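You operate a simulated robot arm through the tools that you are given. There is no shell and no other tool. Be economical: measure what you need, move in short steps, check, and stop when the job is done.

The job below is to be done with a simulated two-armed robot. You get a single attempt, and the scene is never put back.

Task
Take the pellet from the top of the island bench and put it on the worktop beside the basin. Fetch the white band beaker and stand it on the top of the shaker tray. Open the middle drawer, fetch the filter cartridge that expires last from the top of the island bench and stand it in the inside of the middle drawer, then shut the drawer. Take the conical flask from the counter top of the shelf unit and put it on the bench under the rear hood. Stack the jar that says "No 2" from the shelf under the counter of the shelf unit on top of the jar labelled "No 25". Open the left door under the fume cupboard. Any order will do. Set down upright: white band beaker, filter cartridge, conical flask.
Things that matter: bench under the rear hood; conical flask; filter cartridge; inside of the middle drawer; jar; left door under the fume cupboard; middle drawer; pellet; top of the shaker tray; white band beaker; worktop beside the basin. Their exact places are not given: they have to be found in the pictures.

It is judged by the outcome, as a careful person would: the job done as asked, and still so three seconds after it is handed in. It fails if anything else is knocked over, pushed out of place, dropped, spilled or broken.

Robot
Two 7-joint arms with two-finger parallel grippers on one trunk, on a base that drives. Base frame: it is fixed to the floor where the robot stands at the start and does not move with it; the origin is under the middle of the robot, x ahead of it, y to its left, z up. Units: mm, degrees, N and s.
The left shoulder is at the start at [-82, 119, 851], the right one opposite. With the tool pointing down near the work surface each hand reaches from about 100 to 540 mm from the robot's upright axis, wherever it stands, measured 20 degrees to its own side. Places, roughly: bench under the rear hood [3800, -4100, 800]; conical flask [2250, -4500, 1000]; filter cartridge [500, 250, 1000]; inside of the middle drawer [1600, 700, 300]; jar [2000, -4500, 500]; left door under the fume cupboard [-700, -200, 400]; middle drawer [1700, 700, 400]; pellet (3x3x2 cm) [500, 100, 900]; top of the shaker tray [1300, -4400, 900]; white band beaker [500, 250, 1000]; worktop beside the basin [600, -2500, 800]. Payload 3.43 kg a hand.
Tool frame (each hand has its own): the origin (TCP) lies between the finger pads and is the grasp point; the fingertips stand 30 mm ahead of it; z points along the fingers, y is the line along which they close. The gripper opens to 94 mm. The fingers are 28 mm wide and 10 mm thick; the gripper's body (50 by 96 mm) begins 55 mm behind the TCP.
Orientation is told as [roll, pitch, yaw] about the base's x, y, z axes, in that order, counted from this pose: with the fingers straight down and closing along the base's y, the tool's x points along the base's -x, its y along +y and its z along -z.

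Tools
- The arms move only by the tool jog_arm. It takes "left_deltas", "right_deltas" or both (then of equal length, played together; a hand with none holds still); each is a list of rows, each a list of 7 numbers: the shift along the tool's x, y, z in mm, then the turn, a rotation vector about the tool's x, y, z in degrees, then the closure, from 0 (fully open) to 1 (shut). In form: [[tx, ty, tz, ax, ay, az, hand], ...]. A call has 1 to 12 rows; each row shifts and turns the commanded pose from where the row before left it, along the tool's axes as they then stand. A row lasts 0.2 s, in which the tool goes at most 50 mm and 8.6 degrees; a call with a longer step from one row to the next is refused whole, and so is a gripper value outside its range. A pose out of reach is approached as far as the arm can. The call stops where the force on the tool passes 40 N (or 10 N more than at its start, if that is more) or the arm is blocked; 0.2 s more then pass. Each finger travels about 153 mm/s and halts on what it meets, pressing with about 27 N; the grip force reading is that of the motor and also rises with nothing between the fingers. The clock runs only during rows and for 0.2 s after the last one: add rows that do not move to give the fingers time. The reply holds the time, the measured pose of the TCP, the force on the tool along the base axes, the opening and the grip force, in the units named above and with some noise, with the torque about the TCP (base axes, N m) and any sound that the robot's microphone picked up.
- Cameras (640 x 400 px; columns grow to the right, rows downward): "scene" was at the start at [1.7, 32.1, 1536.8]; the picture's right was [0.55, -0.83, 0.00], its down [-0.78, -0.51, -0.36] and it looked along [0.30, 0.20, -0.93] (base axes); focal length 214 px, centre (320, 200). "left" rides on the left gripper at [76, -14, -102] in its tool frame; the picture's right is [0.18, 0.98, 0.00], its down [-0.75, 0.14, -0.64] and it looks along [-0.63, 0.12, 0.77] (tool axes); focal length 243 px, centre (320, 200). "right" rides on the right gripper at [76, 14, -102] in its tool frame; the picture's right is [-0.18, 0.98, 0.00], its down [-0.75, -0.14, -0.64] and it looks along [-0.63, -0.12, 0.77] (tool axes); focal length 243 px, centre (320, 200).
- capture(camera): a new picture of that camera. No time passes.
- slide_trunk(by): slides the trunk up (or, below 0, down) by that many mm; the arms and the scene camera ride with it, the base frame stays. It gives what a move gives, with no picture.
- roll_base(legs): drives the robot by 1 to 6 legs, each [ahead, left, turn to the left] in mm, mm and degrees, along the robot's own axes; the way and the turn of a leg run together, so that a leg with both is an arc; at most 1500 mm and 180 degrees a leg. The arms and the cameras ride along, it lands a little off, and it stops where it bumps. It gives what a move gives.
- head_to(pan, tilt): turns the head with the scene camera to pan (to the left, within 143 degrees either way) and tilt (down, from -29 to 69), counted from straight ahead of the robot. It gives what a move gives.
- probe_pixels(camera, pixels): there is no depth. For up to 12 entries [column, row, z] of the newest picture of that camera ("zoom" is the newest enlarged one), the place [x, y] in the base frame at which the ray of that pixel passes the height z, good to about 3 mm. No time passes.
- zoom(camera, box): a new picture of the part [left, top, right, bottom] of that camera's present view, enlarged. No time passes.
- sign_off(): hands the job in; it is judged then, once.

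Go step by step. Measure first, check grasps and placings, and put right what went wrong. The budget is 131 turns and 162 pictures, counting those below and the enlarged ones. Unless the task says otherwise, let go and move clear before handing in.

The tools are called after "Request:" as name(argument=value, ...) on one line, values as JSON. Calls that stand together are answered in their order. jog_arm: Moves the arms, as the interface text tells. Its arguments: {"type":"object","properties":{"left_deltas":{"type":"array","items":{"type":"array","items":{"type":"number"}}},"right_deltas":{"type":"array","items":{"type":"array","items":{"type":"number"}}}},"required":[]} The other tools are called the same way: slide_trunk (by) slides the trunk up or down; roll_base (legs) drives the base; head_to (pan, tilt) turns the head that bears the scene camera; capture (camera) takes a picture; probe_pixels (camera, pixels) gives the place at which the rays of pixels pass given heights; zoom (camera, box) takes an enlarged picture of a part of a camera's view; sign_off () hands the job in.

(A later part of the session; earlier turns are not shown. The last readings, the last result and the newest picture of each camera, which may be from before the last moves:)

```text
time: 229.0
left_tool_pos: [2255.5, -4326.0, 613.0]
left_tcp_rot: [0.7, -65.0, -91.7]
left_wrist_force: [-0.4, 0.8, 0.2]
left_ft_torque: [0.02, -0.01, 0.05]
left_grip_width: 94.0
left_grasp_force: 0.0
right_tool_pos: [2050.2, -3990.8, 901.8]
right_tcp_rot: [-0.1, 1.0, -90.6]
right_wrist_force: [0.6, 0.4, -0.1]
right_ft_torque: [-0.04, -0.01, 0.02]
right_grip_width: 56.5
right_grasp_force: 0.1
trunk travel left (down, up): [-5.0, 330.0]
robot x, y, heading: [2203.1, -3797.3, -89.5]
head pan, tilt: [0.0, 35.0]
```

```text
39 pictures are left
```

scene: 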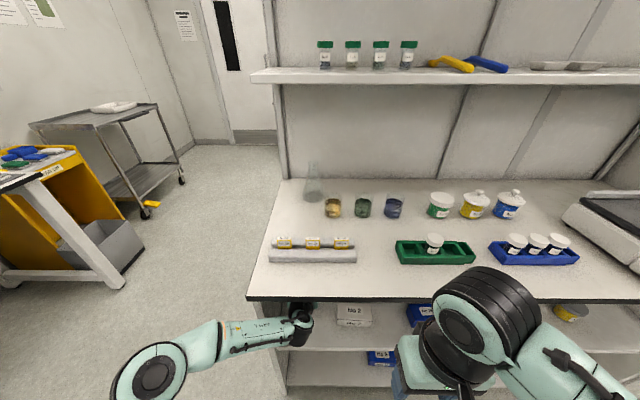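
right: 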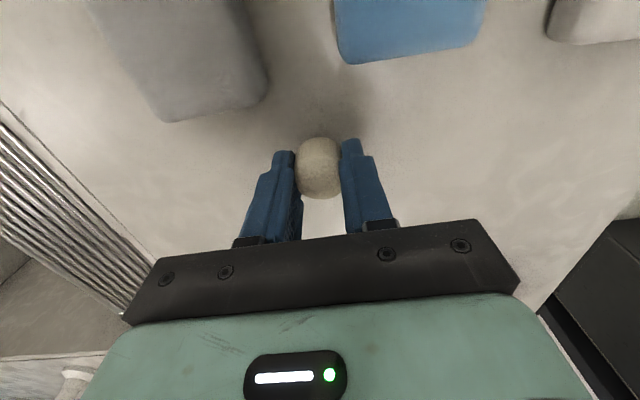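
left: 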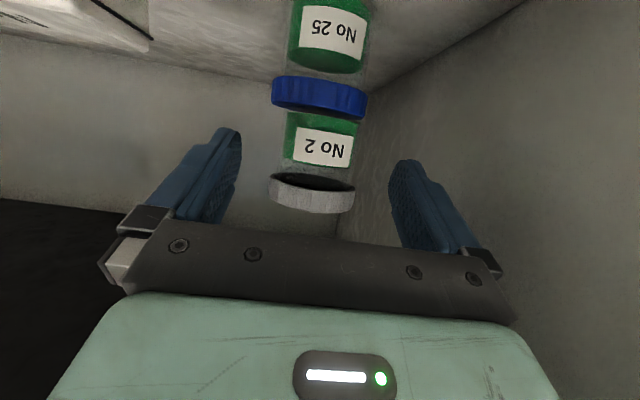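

Stacked correctly. Back off further, restore the left hand to vertical and locate the flask and upper shelf.

Request:
roll_base(legs=[[-240, 0, 0]])

Request:
jog_arm(left_deltas=[[0, 0, -20, 0, 8.2, 0, 0], [0, 0, -20, 0, 8.2, 0, 0], [0, 0, -20, 0, 8.2, 0, 0], [0, 0, -20, 0, 8.2, 0, 0], [0, 0, -20, 0, 8.2, 0, 0], [0, 0, -30, 0, 8.2, 0, 0], [0, 0, -30, 0, 8.2, 0, 0], [0, 0, -30, 0, 7.6, 0, 0], [0, 0, -40, 0, 0, 0, 0], [30, 0, -40, 0, 0, 0, 0], [30, 0, -40, 0, 0, 0, 0]])

Request:
slide_trunk(by=200)

Request:
head_to(pan=0, tilt=30)

Request:
capture(camera="scene")

```text
time: 230.8
left_tool_pos: [2253.1, -4086.0, 613.3]
left_tcp_rot: [0.8, -65.0, -92.0]
left_wrist_force: [-0.7, 0.1, 0.0]
left_ft_torque: [0.0, -0.01, 0.0]
left_grip_width: 94.2
left_grasp_force: 0.0
right_tool_pos: [2049.2, -3749.6, 900.4]
right_tcp_rot: [-0.1, 0.9, -90.9]
right_wrist_force: [-0.3, -0.5, -0.8]
right_ft_torque: [-0.03, 0.01, -0.02]
right_grip_width: 56.4
right_grasp_force: 0.1
trunk travel left (down, up): [-5.0, 330.0]
robot x, y, heading: [2197.9, -3555.2, -90.1]
head pan, tilt: [0.0, 35.0]
```

```text
time: 233.2
left_tool_pos: [2254.3, -3927.7, 885.3]
left_tcp_rot: [0.4, 0.0, -91.2]
left_wrist_force: [-0.1, -0.2, 0.0]
left_ft_torque: [0.01, -0.01, -0.01]
left_grip_width: 94.1
left_grasp_force: 0.1
right_tool_pos: [2050.2, -3751.1, 901.3]
right_tcp_rot: [-0.1, 0.9, -90.8]
right_wrist_force: [0.2, -0.4, -0.6]
right_ft_torque: [0.02, 0.01, 0.0]
right_grip_width: 56.6
right_grasp_force: 0.1
trunk travel left (down, up): [-5.0, 330.0]
robot x, y, heading: [2199.5, -3556.6, -89.7]
head pan, tilt: [0.0, 35.0]
```

```text
time: 235.4
left_tool_pos: [2254.7, -3928.2, 1083.0]
left_tcp_rot: [0.2, -0.1, -91.5]
left_wrist_force: [0.2, -0.3, -0.8]
left_ft_torque: [-0.04, 0.0, 0.02]
left_grip_width: 94.2
left_grasp_force: 0.0
right_tool_pos: [2049.6, -3750.8, 1100.1]
right_tcp_rot: [0.0, 0.9, -90.7]
right_wrist_force: [0.4, 0.8, 0.9]
right_ft_torque: [0.02, 0.02, 0.01]
right_grip_width: 56.4
right_grasp_force: 0.1
trunk travel left (down, up): [-205.0, 130.0]
robot x, y, heading: [2203.1, -3557.5, -90.2]
head pan, tilt: [0.0, 35.0]
```

```text
time: 236.1
left_tool_pos: [2255.1, -3928.6, 1085.1]
left_tcp_rot: [0.3, -0.1, -91.4]
left_wrist_force: [-0.4, 0.9, 0.2]
left_ft_torque: [0.0, -0.01, -0.04]
left_grip_width: 93.9
left_grasp_force: 0.1
right_tool_pos: [2048.5, -3751.7, 1100.2]
right_tcp_rot: [-0.1, 0.8, -90.8]
right_wrist_force: [-0.2, 0.5, 0.4]
right_ft_torque: [-0.01, 0.02, 0.0]
right_grip_width: 56.2
right_grasp_force: 0.1
trunk travel left (down, up): [-205.0, 130.0]
robot x, y, heading: [2200.0, -3551.9, -90.0]
head pan, tilt: [0.0, 30.0]
```

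```text
38 pictures are left
```

scene: 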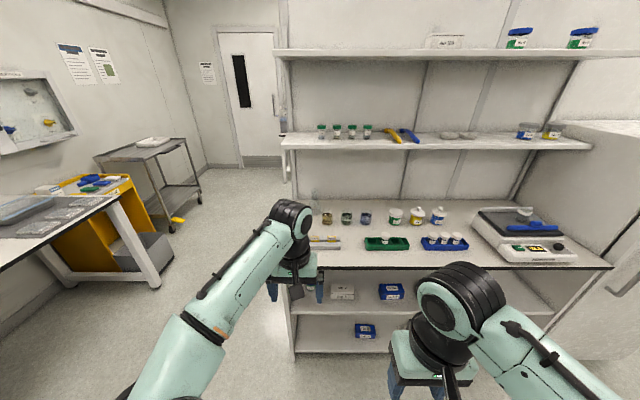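

The flask is behind the left wrist in this view (~(2228,-4530), partly under the upper shelf). I'll tilt the left hand to −60° so it can reach in, then look with its camera.

Request:
jog_arm(left_deltas=[[-15, 0, 5, 0, -7.5, 0, 0], [-14.2, 0, 7, 0, -7.5, 0, 0], [-13.2, 0, 8.7, 0, -7.5, 0, 0], [-12, 0, 10.3, 0, -7.5, 0, 0], [-10.5, 0, 11.8, 0, -7.5, 0, 0], [-8.9, 0, 13.1, 0, -7.5, 0, 0], [-7.1, 0, 14.1, 0, -7.5, 0, 0], [-5.1, 0, 14.9, 0, -7.5, 0, 0]])

Request:
capture(camera="left")

Request:
capture(camera="scene")

```text
time: 237.8
left_tool_pos: [2249.9, -4048.1, 1044.2]
left_tcp_rot: [0.6, -60.0, -92.1]
left_wrist_force: [0.3, 0.4, 0.5]
left_ft_torque: [-0.02, 0.02, 0.01]
left_grip_width: 94.3
left_grasp_force: 0.1
right_tool_pos: [2049.0, -3750.0, 1101.6]
right_tcp_rot: [0.0, 1.0, -90.7]
right_wrist_force: [0.1, -0.1, -0.2]
right_ft_torque: [0.01, -0.03, 0.0]
right_grip_width: 56.2
right_grasp_force: 0.1
trunk travel left (down, up): [-205.0, 130.0]
robot x, y, heading: [2202.2, -3553.7, -89.9]
head pan, tilt: [0.0, 30.0]
```

```text
37 pictures are left
```

left: 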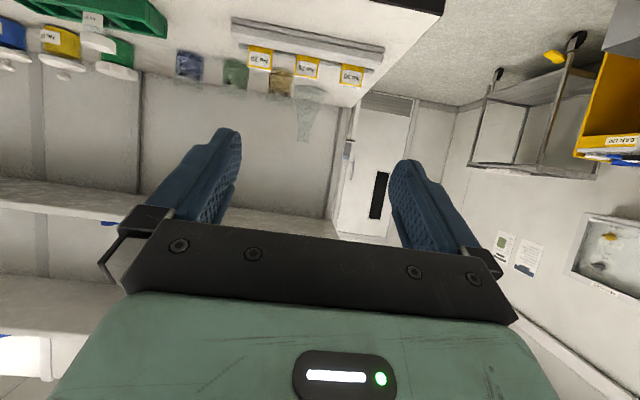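

```text
36 pictures are left
```

scene: 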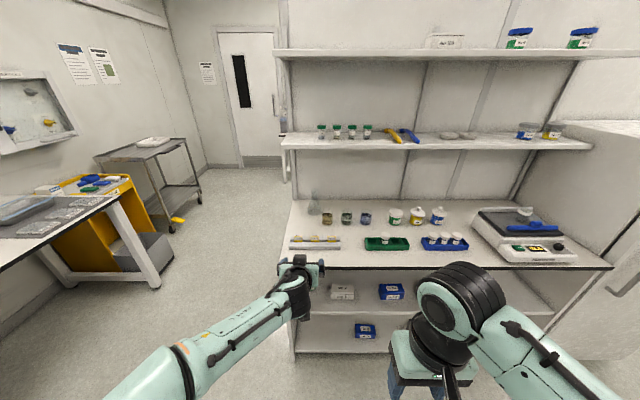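

Flask visible: left picture neck (304,130), base (310,92); scene (313,203). Triangulate.

Request:
zoom(camera="scene", box=[290, 175, 340, 230])

Request:
zoom(camera="left", box=[260, 60, 350, 150])

Request:
probe_pixels(camera="left", pixels=[[304, 135, 1000], [304, 135, 1020], [304, 135, 1040], [305, 120, 980], [305, 120, 1000], [309, 92, 880], [309, 92, 900], [281, 76, 900], [281, 94, 950]])

Request:
probe_pixels(camera="scene", pixels=[[312, 190, 1000], [312, 190, 1020], [312, 190, 1040], [313, 198, 980], [313, 198, 1000], [314, 215, 880], [314, 215, 900], [327, 224, 880], [327, 213, 950], [292, 149, 1230], [292, 149, 1260]])

```text
7.27 times, centred on (315, 202) of scene
```

zoom: 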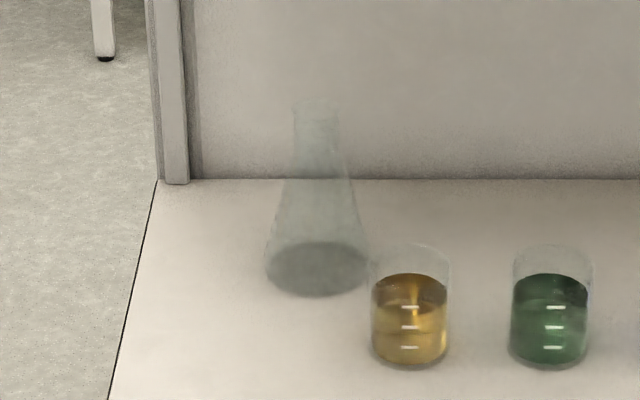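

```text
4.44 times, centred on (305, 105) of left
```

zoom: 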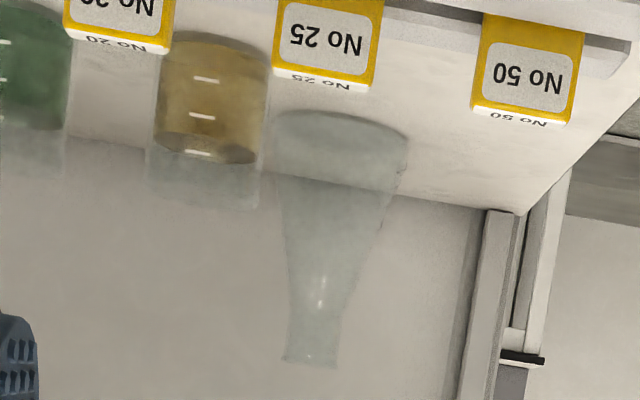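

```text
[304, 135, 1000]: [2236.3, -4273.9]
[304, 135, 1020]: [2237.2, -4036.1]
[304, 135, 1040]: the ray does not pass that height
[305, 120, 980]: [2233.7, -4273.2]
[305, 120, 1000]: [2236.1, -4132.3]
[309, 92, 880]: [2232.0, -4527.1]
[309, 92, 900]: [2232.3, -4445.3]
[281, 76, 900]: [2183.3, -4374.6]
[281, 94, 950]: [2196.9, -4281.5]
```

```text
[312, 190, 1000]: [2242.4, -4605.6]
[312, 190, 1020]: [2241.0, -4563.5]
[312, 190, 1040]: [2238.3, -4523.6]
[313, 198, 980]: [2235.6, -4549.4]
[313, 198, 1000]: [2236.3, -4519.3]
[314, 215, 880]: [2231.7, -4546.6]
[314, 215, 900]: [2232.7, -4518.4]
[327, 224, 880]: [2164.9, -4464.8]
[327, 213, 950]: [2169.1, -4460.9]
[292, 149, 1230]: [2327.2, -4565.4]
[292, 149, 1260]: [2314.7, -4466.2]
```

Counter ≈ z 850; flask centre ≈ (2233,-4620), neck at z≈955–990. Raise the trunk for reach and lower the hand to neck height (~978).

Request:
slide_trunk(by=125)

Request:
jog_arm(left_deltas=[[34.4, 0, 20, 0, 1, 0, 0], [34, 0, 20.5, 0, 1, 0, 0], [33.7, 0, 21, 0, 1, 0, 0], [33.4, 0, 21.5, 0, 1, 0, 0], [26, 0, 17, 0, 1, 0, 0]])

Request:
roll_base(legs=[[380, -15, 0]])

Request:
capture(camera="left")

Request:
capture(camera="scene")

```text
time: 239.4
left_tool_pos: [2251.9, -4046.9, 1169.2]
left_tcp_rot: [0.6, -60.1, -91.8]
left_wrist_force: [1.0, 0.3, -0.4]
left_ft_torque: [0.04, 0.0, 0.02]
left_grip_width: 93.8
left_grasp_force: 0.2
right_tool_pos: [2049.3, -3750.3, 1226.0]
right_tcp_rot: [-0.1, 0.9, -90.8]
right_wrist_force: [1.0, 1.2, -0.2]
right_ft_torque: [0.0, 0.01, 0.01]
right_grip_width: 56.4
right_grasp_force: 0.0
trunk travel left (down, up): [-330.0, 5.0]
robot x, y, heading: [2200.2, -3556.0, -89.8]
head pan, tilt: [0.0, 30.0]
```

```text
time: 240.6
left_tool_pos: [2252.5, -4049.3, 977.5]
left_tcp_rot: [0.3, -55.0, -91.7]
left_wrist_force: [-0.8, -0.4, 0.3]
left_ft_torque: [0.02, -0.04, 0.0]
left_grip_width: 93.9
left_grasp_force: 0.2
right_tool_pos: [2049.7, -3750.1, 1225.6]
right_tcp_rot: [-0.1, 0.8, -90.8]
right_wrist_force: [0.2, 0.3, 0.4]
right_ft_torque: [0.01, 0.0, 0.01]
right_grip_width: 56.2
right_grasp_force: 0.0
trunk travel left (down, up): [-330.0, 5.0]
robot x, y, heading: [2200.2, -3558.4, -90.2]
head pan, tilt: [0.0, 30.0]
```

```text
time: 243.0
left_tool_pos: [2238.7, -4435.7, 978.2]
left_tcp_rot: [0.5, -55.0, -91.7]
left_wrist_force: [-0.7, 0.0, 0.5]
left_ft_torque: [0.01, 0.02, 0.0]
left_grip_width: 93.9
left_grasp_force: 0.0
right_tool_pos: [2035.2, -4138.7, 1225.8]
right_tcp_rot: [-0.1, 0.9, -90.7]
right_wrist_force: [0.1, 0.9, 0.5]
right_ft_torque: [0.0, 0.03, 0.02]
right_grip_width: 56.3
right_grasp_force: 0.2
trunk travel left (down, up): [-330.0, 5.0]
robot x, y, heading: [2185.5, -3945.1, -89.8]
head pan, tilt: [0.0, 30.0]
```

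```text
33 pictures are left
```

left: 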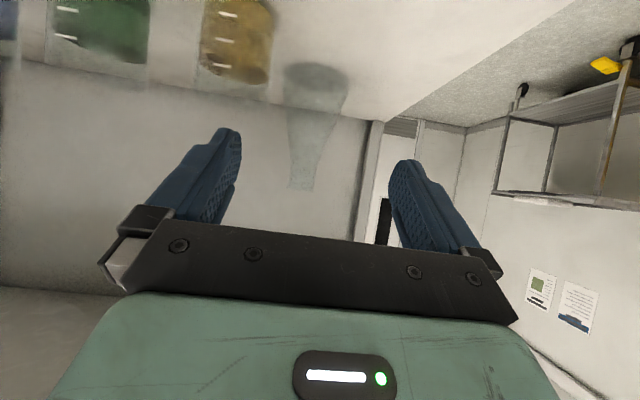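

```text
32 pictures are left
```

scene: 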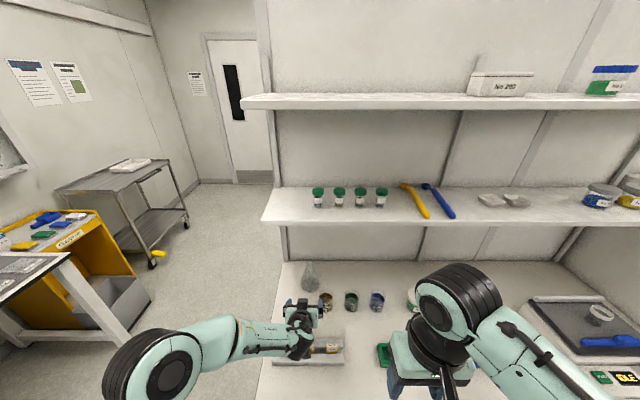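

Flask neck at (302,170), base (318,72). Probe for x and remaining distance.

Request:
probe_pixels(camera="left", pixels=[[303, 165, 960], [303, 165, 970], [302, 188, 985], [302, 188, 990], [317, 65, 850], [317, 80, 850], [235, 82, 850], [268, 20, 920]])

Request:
probe_pixels(camera="scene", pixels=[[310, 289, 850], [310, 285, 850], [310, 263, 990], [310, 263, 980], [326, 310, 850], [265, 222, 1240]])

```text
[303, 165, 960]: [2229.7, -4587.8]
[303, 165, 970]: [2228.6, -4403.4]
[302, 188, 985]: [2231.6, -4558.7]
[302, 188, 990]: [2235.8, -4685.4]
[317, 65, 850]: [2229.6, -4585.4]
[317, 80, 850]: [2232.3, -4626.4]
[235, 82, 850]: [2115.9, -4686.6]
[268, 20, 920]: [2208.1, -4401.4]
```

```text
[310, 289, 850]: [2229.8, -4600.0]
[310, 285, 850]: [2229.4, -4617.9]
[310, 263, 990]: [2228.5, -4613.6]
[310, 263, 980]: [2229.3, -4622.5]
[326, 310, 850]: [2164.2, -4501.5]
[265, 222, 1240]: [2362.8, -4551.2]
```

Both cameras agree: flask at (2230,-4618), top z≈987, counter 850. Drive in further.

Request:
roll_base(legs=[[110, -7, 0]])

Request:
jog_arm(left_deltas=[[-8, 0, 24, 0, 0, 0, 0], [-13, 0, 18, 0, 0, 0, 0], [-12, 0, 16, 0, 0, 0, 0]])

Request:
capture(camera="left")

```text
time: 244.1
left_tool_pos: [2236.1, -4496.3, 977.4]
left_tcp_rot: [0.5, -54.8, -91.7]
left_wrist_force: [-0.4, -0.2, -0.4]
left_ft_torque: [0.05, 0.0, -0.02]
left_grip_width: 93.9
left_grasp_force: 0.1
right_tool_pos: [2032.5, -4199.6, 1225.8]
right_tcp_rot: [-0.1, 1.1, -90.6]
right_wrist_force: [0.7, 0.4, 0.4]
right_ft_torque: [0.05, -0.01, 0.01]
right_grip_width: 56.4
right_grasp_force: 0.1
trunk travel left (down, up): [-330.0, 5.0]
robot x, y, heading: [2181.3, -4000.1, -89.4]
head pan, tilt: [0.0, 30.0]
stopped in leg 1: the robot was blocked; the commanded pose is now the measured one
```

```text
time: 244.9
left_tool_pos: [2234.2, -4558.2, 972.7]
left_tcp_rot: [0.5, -55.2, -91.7]
left_wrist_force: [0.0, 0.3, 0.6]
left_ft_torque: [0.0, 0.01, 0.0]
left_grip_width: 94.1
left_grasp_force: 0.0
right_tool_pos: [2031.8, -4193.1, 1226.5]
right_tcp_rot: [-0.1, 0.9, -90.6]
right_wrist_force: [0.1, -0.3, -0.7]
right_ft_torque: [0.03, 0.02, -0.01]
right_grip_width: 56.4
right_grasp_force: 0.1
trunk travel left (down, up): [-330.0, 5.0]
robot x, y, heading: [2183.2, -3996.4, -89.4]
head pan, tilt: [0.0, 30.0]
```

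```text
31 pictures are left
```

left: 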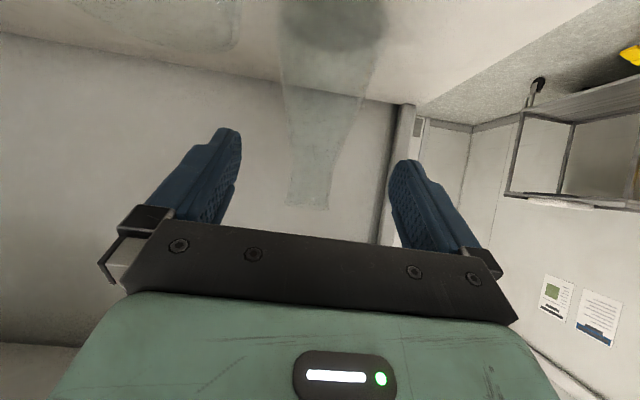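

Base is at its limit; extend the arm another 60 mm.

Request:
jog_arm(left_deltas=[[-11.5, -1, 16.4, 0, 0, 0, 0], [-11.5, -1, 16.4, 0, 0, 0, 0], [-11.5, -1, 16.4, 0, 0, 0, 0]])

Request:
capture(camera="left")

```text
time: 245.7
left_tool_pos: [2231.8, -4618.3, 971.8]
left_tcp_rot: [0.5, -54.9, -91.7]
left_wrist_force: [-0.1, 0.2, -0.2]
left_ft_torque: [0.03, -0.01, 0.01]
left_grip_width: 93.9
left_grasp_force: 0.1
right_tool_pos: [2031.8, -4194.2, 1225.2]
right_tcp_rot: [-0.1, 0.9, -90.6]
right_wrist_force: [0.4, 0.6, -0.7]
right_ft_torque: [0.0, -0.02, 0.03]
right_grip_width: 56.2
right_grasp_force: 0.1
trunk travel left (down, up): [-330.0, 5.0]
robot x, y, heading: [2185.4, -3999.2, -89.8]
head pan, tilt: [0.0, 30.0]
```

```text
30 pictures are left
```

left: 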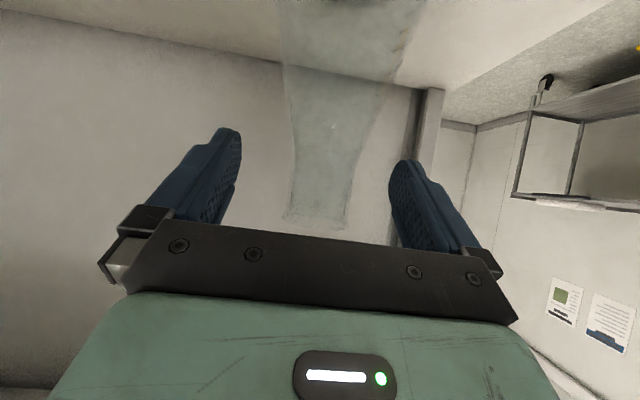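

The neck (320,200) is at grasp depth between the fingers. Close and lift slightly.

Request:
jog_arm(left_deltas=[[0, 0, 0, 0, 0, 0, 0.5], [0, 0, 0, 0, 0, 0, 1], [0, 0, 0, 0, 0, 0, 1], [0, 0, 0, 0, 0, 0, 1], [-12, 0, -8.5, 0, 0, 0, 1], [-16.4, 0, -11.5, 0, 0, 0, 1]])

Request:
capture(camera="left")

```text
time: 247.1
left_tool_pos: [2230.0, -4618.6, 1007.1]
left_tcp_rot: [0.6, -55.0, -91.7]
left_wrist_force: [-0.1, 0.5, -0.4]
left_ft_torque: [-0.02, 0.02, -0.01]
left_grip_width: 40.3
left_grasp_force: 26.8
right_tool_pos: [2031.8, -4195.0, 1225.3]
right_tcp_rot: [-0.1, 1.0, -90.6]
right_wrist_force: [0.5, 0.3, -0.5]
right_ft_torque: [0.03, -0.01, -0.01]
right_grip_width: 56.3
right_grasp_force: 0.1
trunk travel left (down, up): [-330.0, 5.0]
robot x, y, heading: [2182.6, -4003.5, -89.4]
head pan, tilt: [0.0, 30.0]
```

```text
29 pictures are left
```

left: 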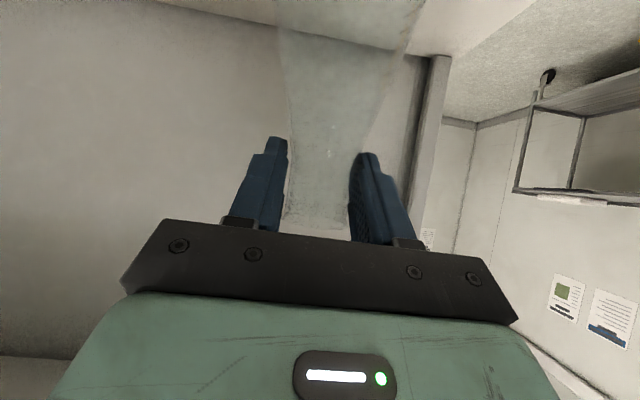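

Flask held (40 mm) and moving with the hand. Lift clear of the beakers, back out, and look toward the rear hood bench.

Request:
jog_arm(left_deltas=[[-22.5, 0, -15.8, 0, 0, 0, 1], [-22.5, 0, -15.8, 0, 0, 0, 1]])

Request:
roll_base(legs=[[-550, 0, 0]])

Request:
head_to(pan=75, tilt=20)

Request:
capture(camera="scene")

```text
time: 247.7
left_tool_pos: [2229.8, -4619.1, 1062.5]
left_tcp_rot: [0.5, -55.0, -91.8]
left_wrist_force: [0.0, 0.2, -2.0]
left_ft_torque: [0.0, -0.01, 0.04]
left_grip_width: 39.9
left_grasp_force: 26.7
right_tool_pos: [2033.0, -4193.2, 1225.8]
right_tcp_rot: [-0.1, 0.9, -90.6]
right_wrist_force: [-0.3, -0.3, 0.3]
right_ft_torque: [0.0, 0.0, -0.01]
right_grip_width: 56.4
right_grasp_force: 0.0
trunk travel left (down, up): [-330.0, 5.0]
robot x, y, heading: [2184.0, -3996.6, -89.7]
head pan, tilt: [0.0, 30.0]
```

```text
time: 250.8
left_tool_pos: [2229.0, -4075.9, 1062.8]
left_tcp_rot: [0.4, -55.0, -91.5]
left_wrist_force: [0.6, 0.4, -0.3]
left_ft_torque: [-0.01, -0.01, -0.01]
left_grip_width: 40.2
left_grasp_force: 26.7
right_tool_pos: [2029.1, -3651.7, 1225.3]
right_tcp_rot: [-0.1, 0.9, -90.5]
right_wrist_force: [-0.4, -0.7, -0.2]
right_ft_torque: [0.03, -0.01, 0.0]
right_grip_width: 56.4
right_grasp_force: 0.0
trunk travel left (down, up): [-330.0, 5.0]
robot x, y, heading: [2179.0, -3455.5, -89.6]
head pan, tilt: [0.0, 30.0]
```

```text
time: 252.3
left_tool_pos: [2230.1, -4075.5, 1062.2]
left_tcp_rot: [0.5, -55.1, -91.5]
left_wrist_force: [0.3, 0.2, -0.5]
left_ft_torque: [0.05, -0.02, -0.01]
left_grip_width: 40.0
left_grasp_force: 27.0
right_tool_pos: [2028.7, -3651.5, 1225.6]
right_tcp_rot: [-0.2, 0.9, -90.4]
right_wrist_force: [0.2, 0.2, -0.5]
right_ft_torque: [0.01, 0.0, 0.02]
right_grip_width: 56.5
right_grasp_force: 0.2
trunk travel left (down, up): [-330.0, 5.0]
robot x, y, heading: [2177.7, -3454.7, -89.3]
head pan, tilt: [75.0, 20.0]
```

```text
28 pictures are left
```

scene: 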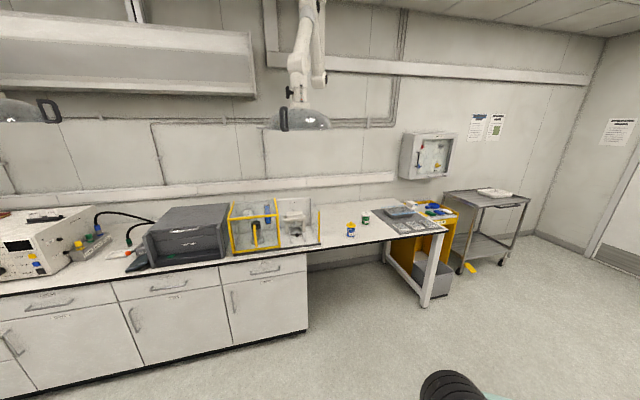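

The snorkel hood at (300,120) is over the wall bench; free surface around (335,235). Probe.

Request:
zoom(camera="scene", box=[220, 90, 460, 290])

Request:
probe_pixels(camera="scene", pixels=[[335, 235, 850], [330, 245, 850], [351, 238, 850], [366, 222, 850], [305, 248, 850], [345, 220, 850], [385, 240, 850], [300, 250, 850], [308, 330, 0], [388, 268, 0], [424, 305, 0], [300, 130, 1300]])

```text
2.00 times, centred on (340, 190) of scene
```

zoom: 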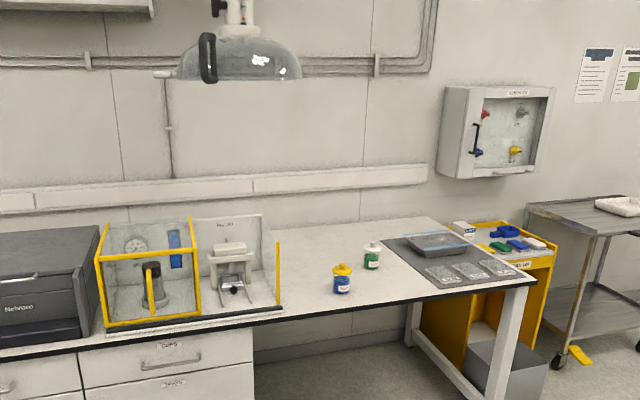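

```text
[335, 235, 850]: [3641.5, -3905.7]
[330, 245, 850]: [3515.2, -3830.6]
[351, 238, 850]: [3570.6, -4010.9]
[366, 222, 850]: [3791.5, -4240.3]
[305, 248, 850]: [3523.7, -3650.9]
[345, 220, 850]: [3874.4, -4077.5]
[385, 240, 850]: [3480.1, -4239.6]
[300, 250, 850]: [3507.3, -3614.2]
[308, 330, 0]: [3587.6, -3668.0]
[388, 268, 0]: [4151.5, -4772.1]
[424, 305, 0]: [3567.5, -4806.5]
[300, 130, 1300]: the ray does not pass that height
```

I'll turn to face the bench and approach to place the flask at about (3650,-4120), between the two jars.

Request:
roll_base(legs=[[0, 0, 89.3], [550, 0, 0], [250, -710, 0]])

Request:
head_to(pan=0, tilt=40)

Request:
capture(camera="scene")

```text
time: 265.4
left_tool_pos: [3577.1, -4144.8, 1062.2]
left_tcp_rot: [0.5, -55.0, -3.2]
left_wrist_force: [0.1, -0.6, -1.8]
left_ft_torque: [0.01, 0.0, -0.01]
left_grip_width: 40.0
left_grasp_force: 27.4
right_tool_pos: [3146.5, -4330.7, 1224.9]
right_tcp_rot: [-0.2, 0.9, -2.1]
right_wrist_force: [0.1, 0.1, 0.5]
right_ft_torque: [-0.03, -0.02, -0.05]
right_grip_width: 56.4
right_grasp_force: 0.0
trunk travel left (down, up): [-330.0, 5.0]
robot x, y, heading: [2956.3, -4172.6, -1.3]
head pan, tilt: [75.0, 20.0]
```

```text
time: 266.9
left_tool_pos: [3577.8, -4143.5, 1062.7]
left_tcp_rot: [0.5, -55.0, -3.2]
left_wrist_force: [-0.9, -0.7, -1.4]
left_ft_torque: [0.01, -0.03, 0.0]
left_grip_width: 39.9
left_grasp_force: 27.1
right_tool_pos: [3147.1, -4329.7, 1226.3]
right_tcp_rot: [-0.1, 0.9, -2.3]
right_wrist_force: [-0.4, 0.2, -0.1]
right_ft_torque: [-0.04, 0.0, 0.0]
right_grip_width: 56.5
right_grasp_force: 0.0
trunk travel left (down, up): [-330.0, 5.0]
robot x, y, heading: [2954.6, -4172.4, -1.5]
head pan, tilt: [0.0, 40.0]
```

```text
26 pictures are left
```

scene: 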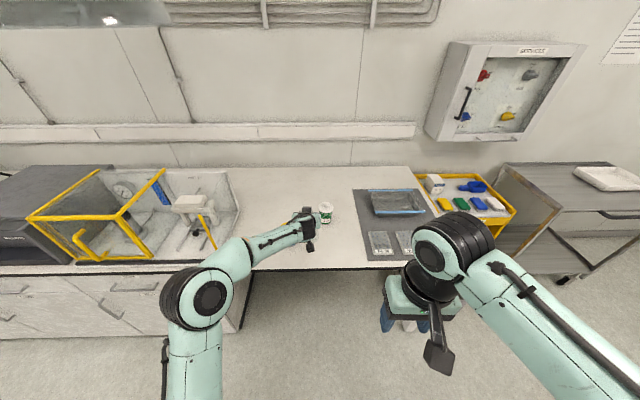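

Check the left camera for the landing spot and jars.

Request:
capture(camera="left")

Request:
probe_pixels(camera="scene", pixels=[[327, 221, 850], [353, 235, 850], [365, 262, 850], [280, 245, 850], [270, 265, 850], [240, 235, 850]])

```text
25 pictures are left
```

left: 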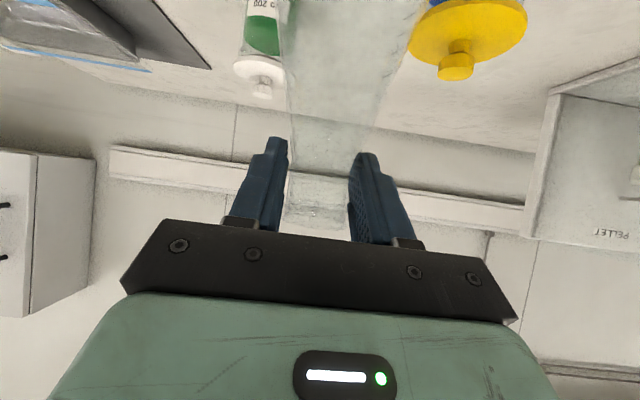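

```text
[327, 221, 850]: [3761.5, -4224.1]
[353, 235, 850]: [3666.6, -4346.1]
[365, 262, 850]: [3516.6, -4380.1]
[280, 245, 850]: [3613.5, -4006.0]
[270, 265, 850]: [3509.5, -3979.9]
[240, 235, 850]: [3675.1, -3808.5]
```

Landing spot is clear (yellow jar left, green jar right/behind). Move forward 55 and lower.

Request:
roll_base(legs=[[55, 0, 0]])

Request:
jog_arm(left_deltas=[[24, 0, 17, 0, 0, 0, 1], [24, 0, 17, 0, 0, 0, 1], [16, 0, 11.5, 0, 0, 0, 1], [3.3, 0, 2.3, 0, 0, 0, 1], [2.4, 0, 1.7, 0, 0, 0, 1], [1.6, 0, 1.2, 0, 0, 0, 1], [1.6, 0, 1.2, 0, 0, 0, 1], [1.6, 0, 1.2, 0, 0, 0, 1]])

```text
time: 267.8
left_tool_pos: [3629.3, -4145.6, 1060.9]
left_tcp_rot: [0.5, -54.9, -3.2]
left_wrist_force: [-0.1, -0.3, -0.9]
left_ft_torque: [-0.03, 0.02, 0.01]
left_grip_width: 39.9
left_grasp_force: 26.4
right_tool_pos: [3199.6, -4331.5, 1223.8]
right_tcp_rot: [0.0, 0.9, -2.1]
right_wrist_force: [1.0, 0.7, -0.1]
right_ft_torque: [0.03, -0.03, 0.01]
right_grip_width: 56.3
right_grasp_force: 0.0
trunk travel left (down, up): [-330.0, 5.0]
robot x, y, heading: [3005.9, -4176.6, -1.3]
head pan, tilt: [0.0, 40.0]
```

```text
time: 269.6
left_tool_pos: [3630.8, -4143.6, 971.4]
left_tcp_rot: [0.5, -55.0, -3.2]
left_wrist_force: [0.2, -0.7, -0.7]
left_ft_torque: [-0.04, 0.01, 0.01]
left_grip_width: 40.1
left_grasp_force: 26.9
right_tool_pos: [3200.8, -4331.3, 1226.6]
right_tcp_rot: [-0.1, 1.0, -2.1]
right_wrist_force: [-0.5, 0.5, -0.5]
right_ft_torque: [0.0, -0.01, 0.0]
right_grip_width: 56.4
right_grasp_force: 0.0
trunk travel left (down, up): [-330.0, 5.0]
robot x, y, heading: [3008.9, -4173.3, -1.0]
head pan, tilt: [0.0, 40.0]
```

Request:
jog_arm(left_deltas=[[1.6, 0, 1.2, 0, 0, 0, 1], [1.6, 0, 1.2, 0, 0, 0, 1], [1.6, 0, 1.2, 0, 0, 0, 1], [1.6, 0, 1.2, 0, 0, 0, 1], [1.6, 0, 1.2, 0, 0, 0, 1], [1.6, 0, 1.2, 0, 0, 0, 1], [1.6, 0, 1.2, 0, 0, 0, 1]])

```text
time: 271.2
left_tool_pos: [3631.2, -4143.8, 965.7]
left_tcp_rot: [0.4, -55.8, -2.9]
left_wrist_force: [0.8, 5.0, 31.9]
left_ft_torque: [0.18, -0.3, 0.03]
left_grip_width: 40.1
left_grasp_force: 26.8
right_tool_pos: [3198.0, -4331.5, 1225.4]
right_tcp_rot: [-0.1, 0.8, -2.1]
right_wrist_force: [-0.5, 0.5, -0.4]
right_ft_torque: [-0.02, -0.03, 0.01]
right_grip_width: 56.1
right_grasp_force: 0.0
trunk travel left (down, up): [-330.0, 5.0]
robot x, y, heading: [3008.4, -4180.7, -1.6]
head pan, tilt: [0.0, 40.0]
```

Contact made (32 N). Relieve the pressure, release, and back out.

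Request:
jog_arm(left_deltas=[[-4.5, 0, -3.2, 0, 0, 0, 1], [0, 0, 0, 0, 0, 0, 1], [0, 0, 0, 0, 0, 0, 0.7], [0, 0, 0, 0, 0, 0, 0.3], [0, 0, 0, 0, 0, 0, 0.0], [0, 0, 0, 0, 0, 0, 0.0]])

Request:
roll_base(legs=[[-250, 0, 0]])

Request:
capture(camera="left")

```text
time: 272.6
left_tool_pos: [3631.1, -4142.8, 962.3]
left_tcp_rot: [0.6, -55.0, -3.2]
left_wrist_force: [-0.4, -0.2, -0.7]
left_ft_torque: [-0.05, -0.03, -0.04]
left_grip_width: 94.2
left_grasp_force: 0.0
right_tool_pos: [3201.1, -4330.6, 1226.7]
right_tcp_rot: [-0.1, 1.0, -2.1]
right_wrist_force: [0.0, -0.7, -1.0]
right_ft_torque: [0.04, -0.03, 0.03]
right_grip_width: 56.5
right_grasp_force: 0.1
trunk travel left (down, up): [-330.0, 5.0]
robot x, y, heading: [3009.5, -4175.0, -1.2]
head pan, tilt: [0.0, 40.0]
```

```text
time: 274.4
left_tool_pos: [3383.1, -4139.8, 963.5]
left_tcp_rot: [0.5, -55.0, -3.2]
left_wrist_force: [0.3, -0.5, 0.3]
left_ft_torque: [0.0, 0.0, -0.02]
left_grip_width: 94.0
left_grasp_force: 0.1
right_tool_pos: [2950.4, -4326.0, 1226.7]
right_tcp_rot: [-0.2, 1.0, -2.1]
right_wrist_force: [-0.6, 0.2, -0.3]
right_ft_torque: [0.01, 0.01, -0.01]
right_grip_width: 56.2
right_grasp_force: 0.0
trunk travel left (down, up): [-330.0, 5.0]
robot x, y, heading: [2758.8, -4169.8, -1.7]
head pan, tilt: [0.0, 40.0]
```

```text
24 pictures are left
```

left: 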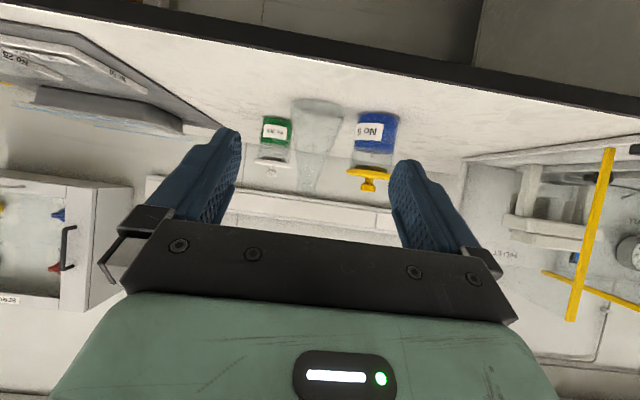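

The flask stands upright. Now fetch the cartridge: fold the left arm upright and drive back round toward the aisle.

Request:
jog_arm(left_deltas=[[0, 0, -40, 0, 7.86, 0, 0.3], [0, 0, -40, 0, 7.86, 0, 0.3], [0, 0, -40, 0, 7.86, 0, 0.3], [0, 0, -40, 0, 7.86, 0, 0.3], [0, 0, -40, 0, 7.86, 0, 0.3], [0, 0, -40, 0, 7.86, 0, 0.3], [0, 0, -40, 0, 7.84, 0, 0.3], [42, 22, 0, 0, 0, 0, 0.3], [42, 22, 0, 0, 0, 0, 0.3], [42, 22, 0, 0, 0, 0, 0.3]])

Request:
roll_base(legs=[[0, 870, 1.7], [-1500, 0, 0], [-1500, 0, 0], [0, 0, 90]])

```text
time: 276.6
left_tool_pos: [3115.5, -4062.5, 1197.0]
left_tcp_rot: [0.2, -0.2, -2.8]
left_wrist_force: [0.1, -0.4, -0.4]
left_ft_torque: [-0.01, 0.03, 0.03]
left_grip_width: 65.8
left_grasp_force: 0.0
right_tool_pos: [2949.0, -4325.1, 1225.7]
right_tcp_rot: [-0.1, 0.9, -2.2]
right_wrist_force: [0.0, 1.2, -0.3]
right_ft_torque: [-0.03, -0.03, 0.0]
right_grip_width: 56.4
right_grasp_force: 0.0
trunk travel left (down, up): [-330.0, 5.0]
robot x, y, heading: [2760.1, -4168.3, -1.4]
head pan, tilt: [0.0, 40.0]
```

```text
time: 302.4
left_tool_pos: [-314.2, -2925.0, 1197.1]
left_tcp_rot: [0.3, 0.0, 86.3]
left_wrist_force: [-0.2, -0.9, 0.2]
left_ft_torque: [0.01, 0.0, 0.03]
left_grip_width: 65.7
left_grasp_force: 0.2
right_tool_pos: [-53.8, -3096.5, 1225.4]
right_tcp_rot: [-0.1, 0.9, 86.9]
right_wrist_force: [0.5, 0.4, -0.2]
right_ft_torque: [0.02, 0.0, -0.03]
right_grip_width: 56.6
right_grasp_force: 0.0
trunk travel left (down, up): [-330.0, 5.0]
robot x, y, heading: [-214.0, -3282.1, 87.9]
head pan, tilt: [0.0, 40.0]
```

At (-214,-3282). Drive up the aisle past the door and turn to face the island.

Request:
roll_base(legs=[[300, 105, 2.1], [1500, 0, 0], [100, 0, 0], [400, -355, 0]])

Request:
roll_base(legs=[[1420, -35, 0], [0, 0, -90]])

Request:
head_to(pan=0, tilt=55)

Request:
capture(camera="scene")

```text
time: 315.5
left_tool_pos: [-95.7, -652.8, 1196.0]
left_tcp_rot: [0.3, 0.0, 89.4]
left_wrist_force: [-0.1, 0.0, 0.0]
left_ft_torque: [-0.02, 0.0, -0.02]
left_grip_width: 65.6
left_grasp_force: 0.0
right_tool_pos: [173.1, -810.0, 1225.2]
right_tcp_rot: [0.0, 0.8, 89.9]
right_wrist_force: [-0.2, -0.3, -0.2]
right_ft_torque: [-0.02, 0.0, 0.02]
right_grip_width: 56.5
right_grasp_force: 0.0
trunk travel left (down, up): [-330.0, 5.0]
robot x, y, heading: [23.0, -1009.2, 90.6]
head pan, tilt: [0.0, 40.0]
```

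```text
time: 326.2
left_tool_pos: [390.3, 526.9, 1197.9]
left_tcp_rot: [0.3, 0.0, 1.0]
left_wrist_force: [-0.6, 0.7, -0.3]
left_ft_torque: [0.01, -0.02, 0.01]
left_grip_width: 65.9
left_grasp_force: 0.0
right_tool_pos: [240.7, 253.7, 1225.1]
right_tcp_rot: [-0.1, 0.9, 1.6]
right_wrist_force: [-0.6, 0.8, 0.6]
right_ft_torque: [-0.01, 0.02, -0.03]
right_grip_width: 56.2
right_grasp_force: 0.1
trunk travel left (down, up): [-330.0, 5.0]
robot x, y, heading: [41.7, 395.1, 2.3]
head pan, tilt: [0.0, 40.0]
```

```text
time: 327.0
left_tool_pos: [390.7, 526.3, 1197.5]
left_tcp_rot: [0.3, 0.1, 1.1]
left_wrist_force: [0.6, 0.0, -0.1]
left_ft_torque: [-0.04, 0.01, -0.02]
left_grip_width: 65.9
left_grasp_force: 0.1
right_tool_pos: [241.5, 254.5, 1225.7]
right_tcp_rot: [-0.2, 0.8, 1.6]
right_wrist_force: [-0.5, -0.2, 0.2]
right_ft_torque: [0.01, 0.0, -0.01]
right_grip_width: 56.3
right_grasp_force: 0.0
trunk travel left (down, up): [-330.0, 5.0]
robot x, y, heading: [39.3, 396.7, 2.2]
head pan, tilt: [0.0, 55.0]
```

```text
23 pictures are left
```

scene: 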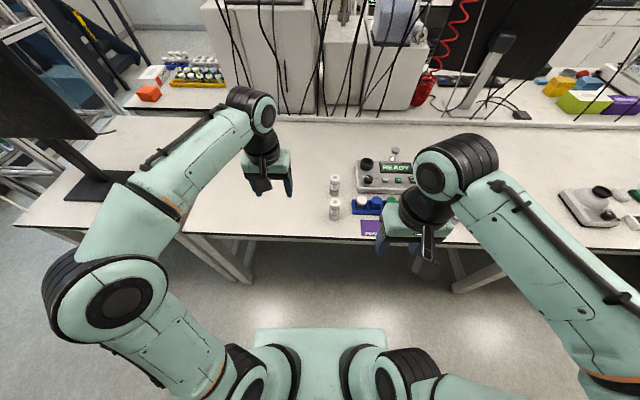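

SEP cartridge is the rear one at (335,184). Probe it, and move the base to bring it into reach.

Request:
probe_pixels(camera="scene", pixels=[[335, 179, 945], [335, 202, 945], [335, 194, 850]])

Request:
roll_base(legs=[[95, -145, -2.3]])

Request:
jog_arm(left_deltas=[[-30, -4, 0, 0, 0, 0, 0], [-30, -4, 0, 0, 0, 0, 0], [-30, -4, 20, 0, 0, 0, 0], [-20, 0, 40, 0, 0, 0, 0], [0, 0, 45, 0, 0, 0, 0]])

Request:
capture(camera="left")

```text
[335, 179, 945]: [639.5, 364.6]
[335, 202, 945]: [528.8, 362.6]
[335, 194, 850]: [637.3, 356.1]
```

```text
time: 328.9
left_tool_pos: [494.7, 370.2, 1197.5]
left_tcp_rot: [0.3, 0.0, -1.3]
left_wrist_force: [0.8, 0.6, -0.5]
left_ft_torque: [-0.03, 0.01, 0.0]
left_grip_width: 65.6
left_grasp_force: 0.0
right_tool_pos: [335.5, 103.6, 1225.8]
right_tcp_rot: [-0.1, 0.8, -0.6]
right_wrist_force: [-0.4, -0.9, 0.0]
right_ft_torque: [0.02, -0.01, 0.01]
right_grip_width: 56.5
right_grasp_force: 0.2
trunk travel left (down, up): [-330.0, 5.0]
robot x, y, heading: [140.2, 250.4, 0.1]
head pan, tilt: [0.0, 55.0]
```

```text
time: 330.1
left_tool_pos: [605.9, 355.4, 1090.6]
left_tcp_rot: [0.2, 0.0, -1.1]
left_wrist_force: [0.5, -0.2, 0.3]
left_ft_torque: [0.05, 0.01, -0.04]
left_grip_width: 94.0
left_grasp_force: 0.0
right_tool_pos: [335.4, 103.5, 1226.5]
right_tcp_rot: [-0.1, 1.0, -0.7]
right_wrist_force: [0.4, -0.2, 0.0]
right_ft_torque: [-0.01, -0.02, -0.01]
right_grip_width: 56.6
right_grasp_force: 0.0
trunk travel left (down, up): [-330.0, 5.0]
robot x, y, heading: [138.2, 255.8, 0.1]
head pan, tilt: [0.0, 55.0]
```

```text
22 pictures are left
```

left: 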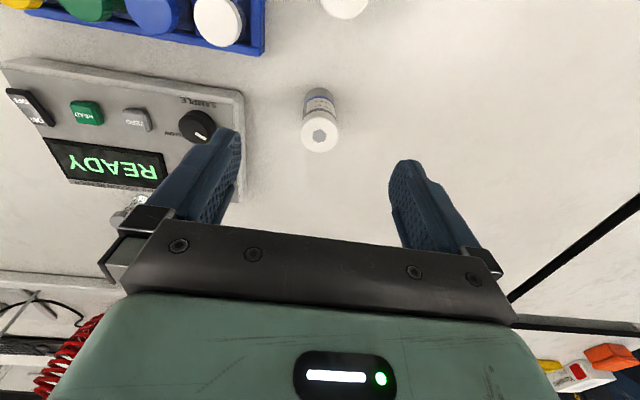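

By the camera geometry the cap is at (641,362). Descend, grip and lift it.

Request:
jog_arm(left_deltas=[[-35, 7, 0, 0, 0, 0, 0.2], [0, 0, 40, 0, 0, 0, 0.2], [0, 0, 45, 0, 0, 0, 0.2], [0, 0, 45, 0, 0, 0, 0.2], [0, 0, 30, 0, 0, 0, 0.2], [0, 0, 18, 0, 0, 0, 0.2], [0, 0, 0, 0, 0, 0, 0.6], [0, 0, 0, 0, 0, 0, 1], [0, 0, 0, 0, 0, 0, 1], [0, 0, 0, 0, 0, 0, 1]])

Request:
capture(camera="left")

```text
time: 332.3
left_tool_pos: [640.8, 362.1, 912.6]
left_tcp_rot: [0.4, 0.1, -1.3]
left_wrist_force: [0.4, -0.3, 0.7]
left_ft_torque: [-0.1, -0.01, -0.01]
left_grip_width: 39.8
left_grasp_force: 26.8
right_tool_pos: [335.7, 103.2, 1224.9]
right_tcp_rot: [-0.1, 0.9, -0.7]
right_wrist_force: [-0.3, 0.1, 0.4]
right_ft_torque: [0.03, -0.04, 0.01]
right_grip_width: 56.3
right_grasp_force: 0.1
trunk travel left (down, up): [-330.0, 5.0]
robot x, y, heading: [141.3, 252.8, 0.4]
head pan, tilt: [0.0, 55.0]
```

```text
21 pictures are left
```

left: 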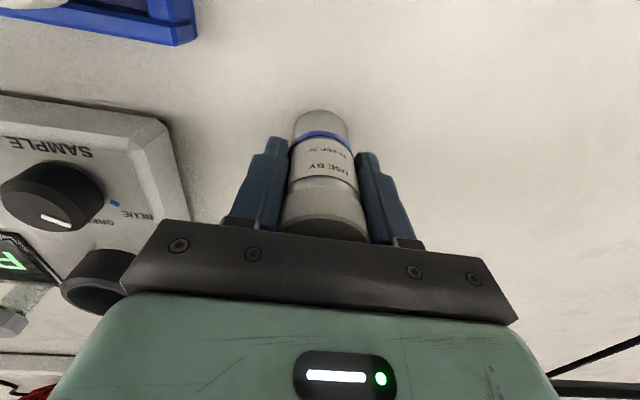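

SEP cartridge held (39.8 mm). Lift, retract, and start round to the drawers.

Request:
jog_arm(left_deltas=[[0, 0, -40, 0, 0, 0, 1], [0, 0, -45, 0, 0, 0, 1], [0, 0, -45, 0, 0, 0, 1], [0, 0, -45, 0, 0, 0, 1], [0, 0, -40, 0, 0, 0, 1], [40, 10, 0, 0, 0, 0, 1], [40, 10, 0, 0, 0, 0, 1], [40, 10, 0, 0, 0, 0, 1], [40, 10, 0, 0, 0, 0, 1]])

Request:
roll_base(legs=[[-70, 70, 0], [0, 0, -90], [1000, -40, 0]])

```text
time: 334.3
left_tool_pos: [477.5, 403.4, 1129.5]
left_tcp_rot: [0.3, -0.1, -1.2]
left_wrist_force: [-0.3, -0.3, -3.0]
left_ft_torque: [0.0, -0.01, 0.0]
left_grip_width: 39.5
left_grasp_force: 27.0
right_tool_pos: [334.1, 105.3, 1225.4]
right_tcp_rot: [0.1, 0.8, -0.8]
right_wrist_force: [-0.1, 0.8, -0.1]
right_ft_torque: [-0.01, -0.05, 0.02]
right_grip_width: 56.6
right_grasp_force: 0.0
trunk travel left (down, up): [-330.0, 5.0]
robot x, y, heading: [138.6, 252.9, 0.1]
head pan, tilt: [0.0, 55.0]
```

```text
time: 344.2
left_tool_pos: [194.9, -1012.8, 1129.4]
left_tcp_rot: [0.3, 0.1, -90.4]
left_wrist_force: [0.5, -0.5, -2.6]
left_ft_torque: [-0.01, 0.01, -0.02]
left_grip_width: 39.6
left_grasp_force: 26.9
right_tool_pos: [-109.1, -874.0, 1225.5]
right_tcp_rot: [-0.1, 0.9, -89.7]
right_wrist_force: [-0.6, 0.0, -0.5]
right_ft_torque: [0.02, 0.0, -0.03]
right_grip_width: 56.4
right_grasp_force: 0.0
trunk travel left (down, up): [-330.0, 5.0]
robot x, y, heading: [36.0, -674.9, -88.5]
head pan, tilt: [0.0, 55.0]
```

Continue: down the aisle, then along the cross corridor to x≈2400.

Request:
roll_base(legs=[[310, -10, -1.5], [400, -335, 0], [1500, 0, 0], [450, 0, 0], [0, 0, 90]])

Request:
roll_base(legs=[[1500, 0, 0], [1200, 0, 0], [0, 0, 90]])

Request:
head_to(pan=15, tilt=20)

Request:
capture(camera="scene")

```text
time: 362.5
left_tool_pos: [35.7, -3189.3, 1129.3]
left_tcp_rot: [0.3, -0.1, -2.5]
left_wrist_force: [0.4, 0.6, -3.0]
left_ft_torque: [-0.01, -0.01, -0.04]
left_grip_width: 40.1
left_grasp_force: 27.0
right_tool_pos: [-116.0, -3487.3, 1224.9]
right_tcp_rot: [-0.2, 0.8, -1.9]
right_wrist_force: [0.6, -0.5, 0.5]
right_ft_torque: [-0.02, -0.01, 0.02]
right_grip_width: 56.3
right_grasp_force: 0.0
trunk travel left (down, up): [-330.0, 5.0]
robot x, y, heading: [-306.1, -3335.1, -1.2]
head pan, tilt: [0.0, 55.0]
```

```text
time: 379.3
left_tool_pos: [2227.7, -3025.8, 1128.7]
left_tcp_rot: [0.2, 0.0, 87.0]
left_wrist_force: [0.1, -0.3, -3.4]
left_ft_torque: [0.0, 0.01, 0.0]
left_grip_width: 40.0
left_grasp_force: 27.3
right_tool_pos: [2523.9, -3179.3, 1225.1]
right_tcp_rot: [-0.1, 0.8, 87.6]
right_wrist_force: [0.0, 0.5, 0.6]
right_ft_torque: [0.04, 0.01, 0.01]
right_grip_width: 56.2
right_grasp_force: 0.0
trunk travel left (down, up): [-330.0, 5.0]
robot x, y, heading: [2366.9, -3368.9, 88.7]
head pan, tilt: [0.0, 55.0]
```

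```text
time: 380.3
left_tool_pos: [2227.4, -3025.0, 1129.8]
left_tcp_rot: [0.3, 0.0, 87.0]
left_wrist_force: [0.3, 0.0, -4.0]
left_ft_torque: [-0.01, -0.01, 0.0]
left_grip_width: 40.1
left_grasp_force: 27.1
right_tool_pos: [2523.9, -3177.7, 1225.8]
right_tcp_rot: [-0.1, 0.9, 87.6]
right_wrist_force: [0.5, 0.9, 0.4]
right_ft_torque: [-0.01, 0.02, 0.01]
right_grip_width: 56.4
right_grasp_force: 0.0
trunk travel left (down, up): [-330.0, 5.0]
robot x, y, heading: [2367.6, -3367.3, 88.5]
head pan, tilt: [15.0, 20.0]
```

```text
20 pictures are left
```

scene: 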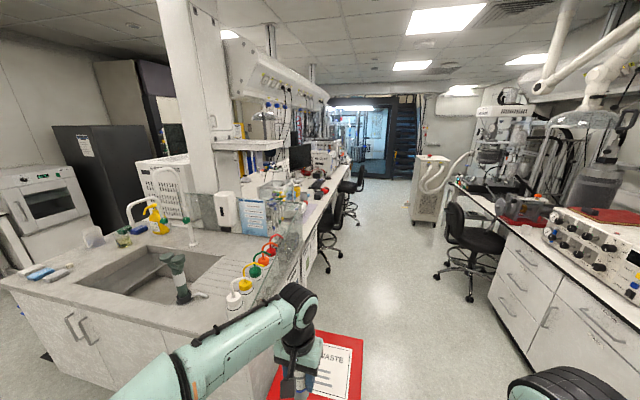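

Chairs line the aisle: left ones at (330,265), right one at (460,290); a waste bin with red top is near (320,360). Probe the floor positions.

Request:
probe_pixels(camera="scene", pixels=[[363, 340, 750], [310, 335, 750], [342, 262, 0], [328, 268, 0], [360, 222, 0], [443, 272, 0], [470, 300, 0], [415, 222, 0], [495, 300, 0], [300, 300, 0], [318, 268, 400], [440, 222, 0]])

Request:
zoom(camera="scene", box=[280, 130, 500, 310])

```text
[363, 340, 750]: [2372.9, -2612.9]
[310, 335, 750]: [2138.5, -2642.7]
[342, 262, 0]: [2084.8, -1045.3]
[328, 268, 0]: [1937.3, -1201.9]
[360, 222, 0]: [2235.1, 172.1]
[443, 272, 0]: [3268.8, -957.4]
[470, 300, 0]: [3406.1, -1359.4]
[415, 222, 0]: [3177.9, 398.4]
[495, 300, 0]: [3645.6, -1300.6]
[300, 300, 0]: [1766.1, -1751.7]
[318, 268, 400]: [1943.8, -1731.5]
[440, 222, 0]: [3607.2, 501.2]
```

```text
2.22 times, centred on (390, 220) of scene
```

zoom: 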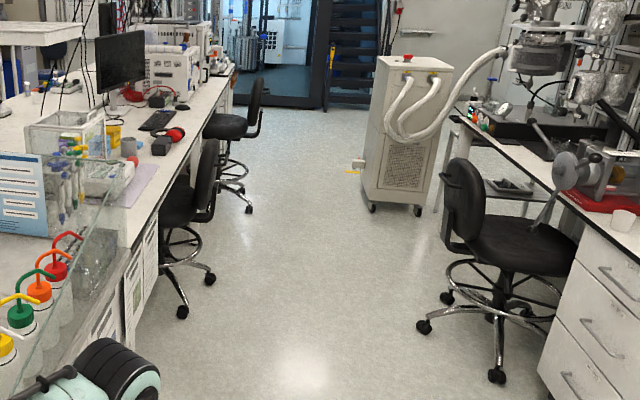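

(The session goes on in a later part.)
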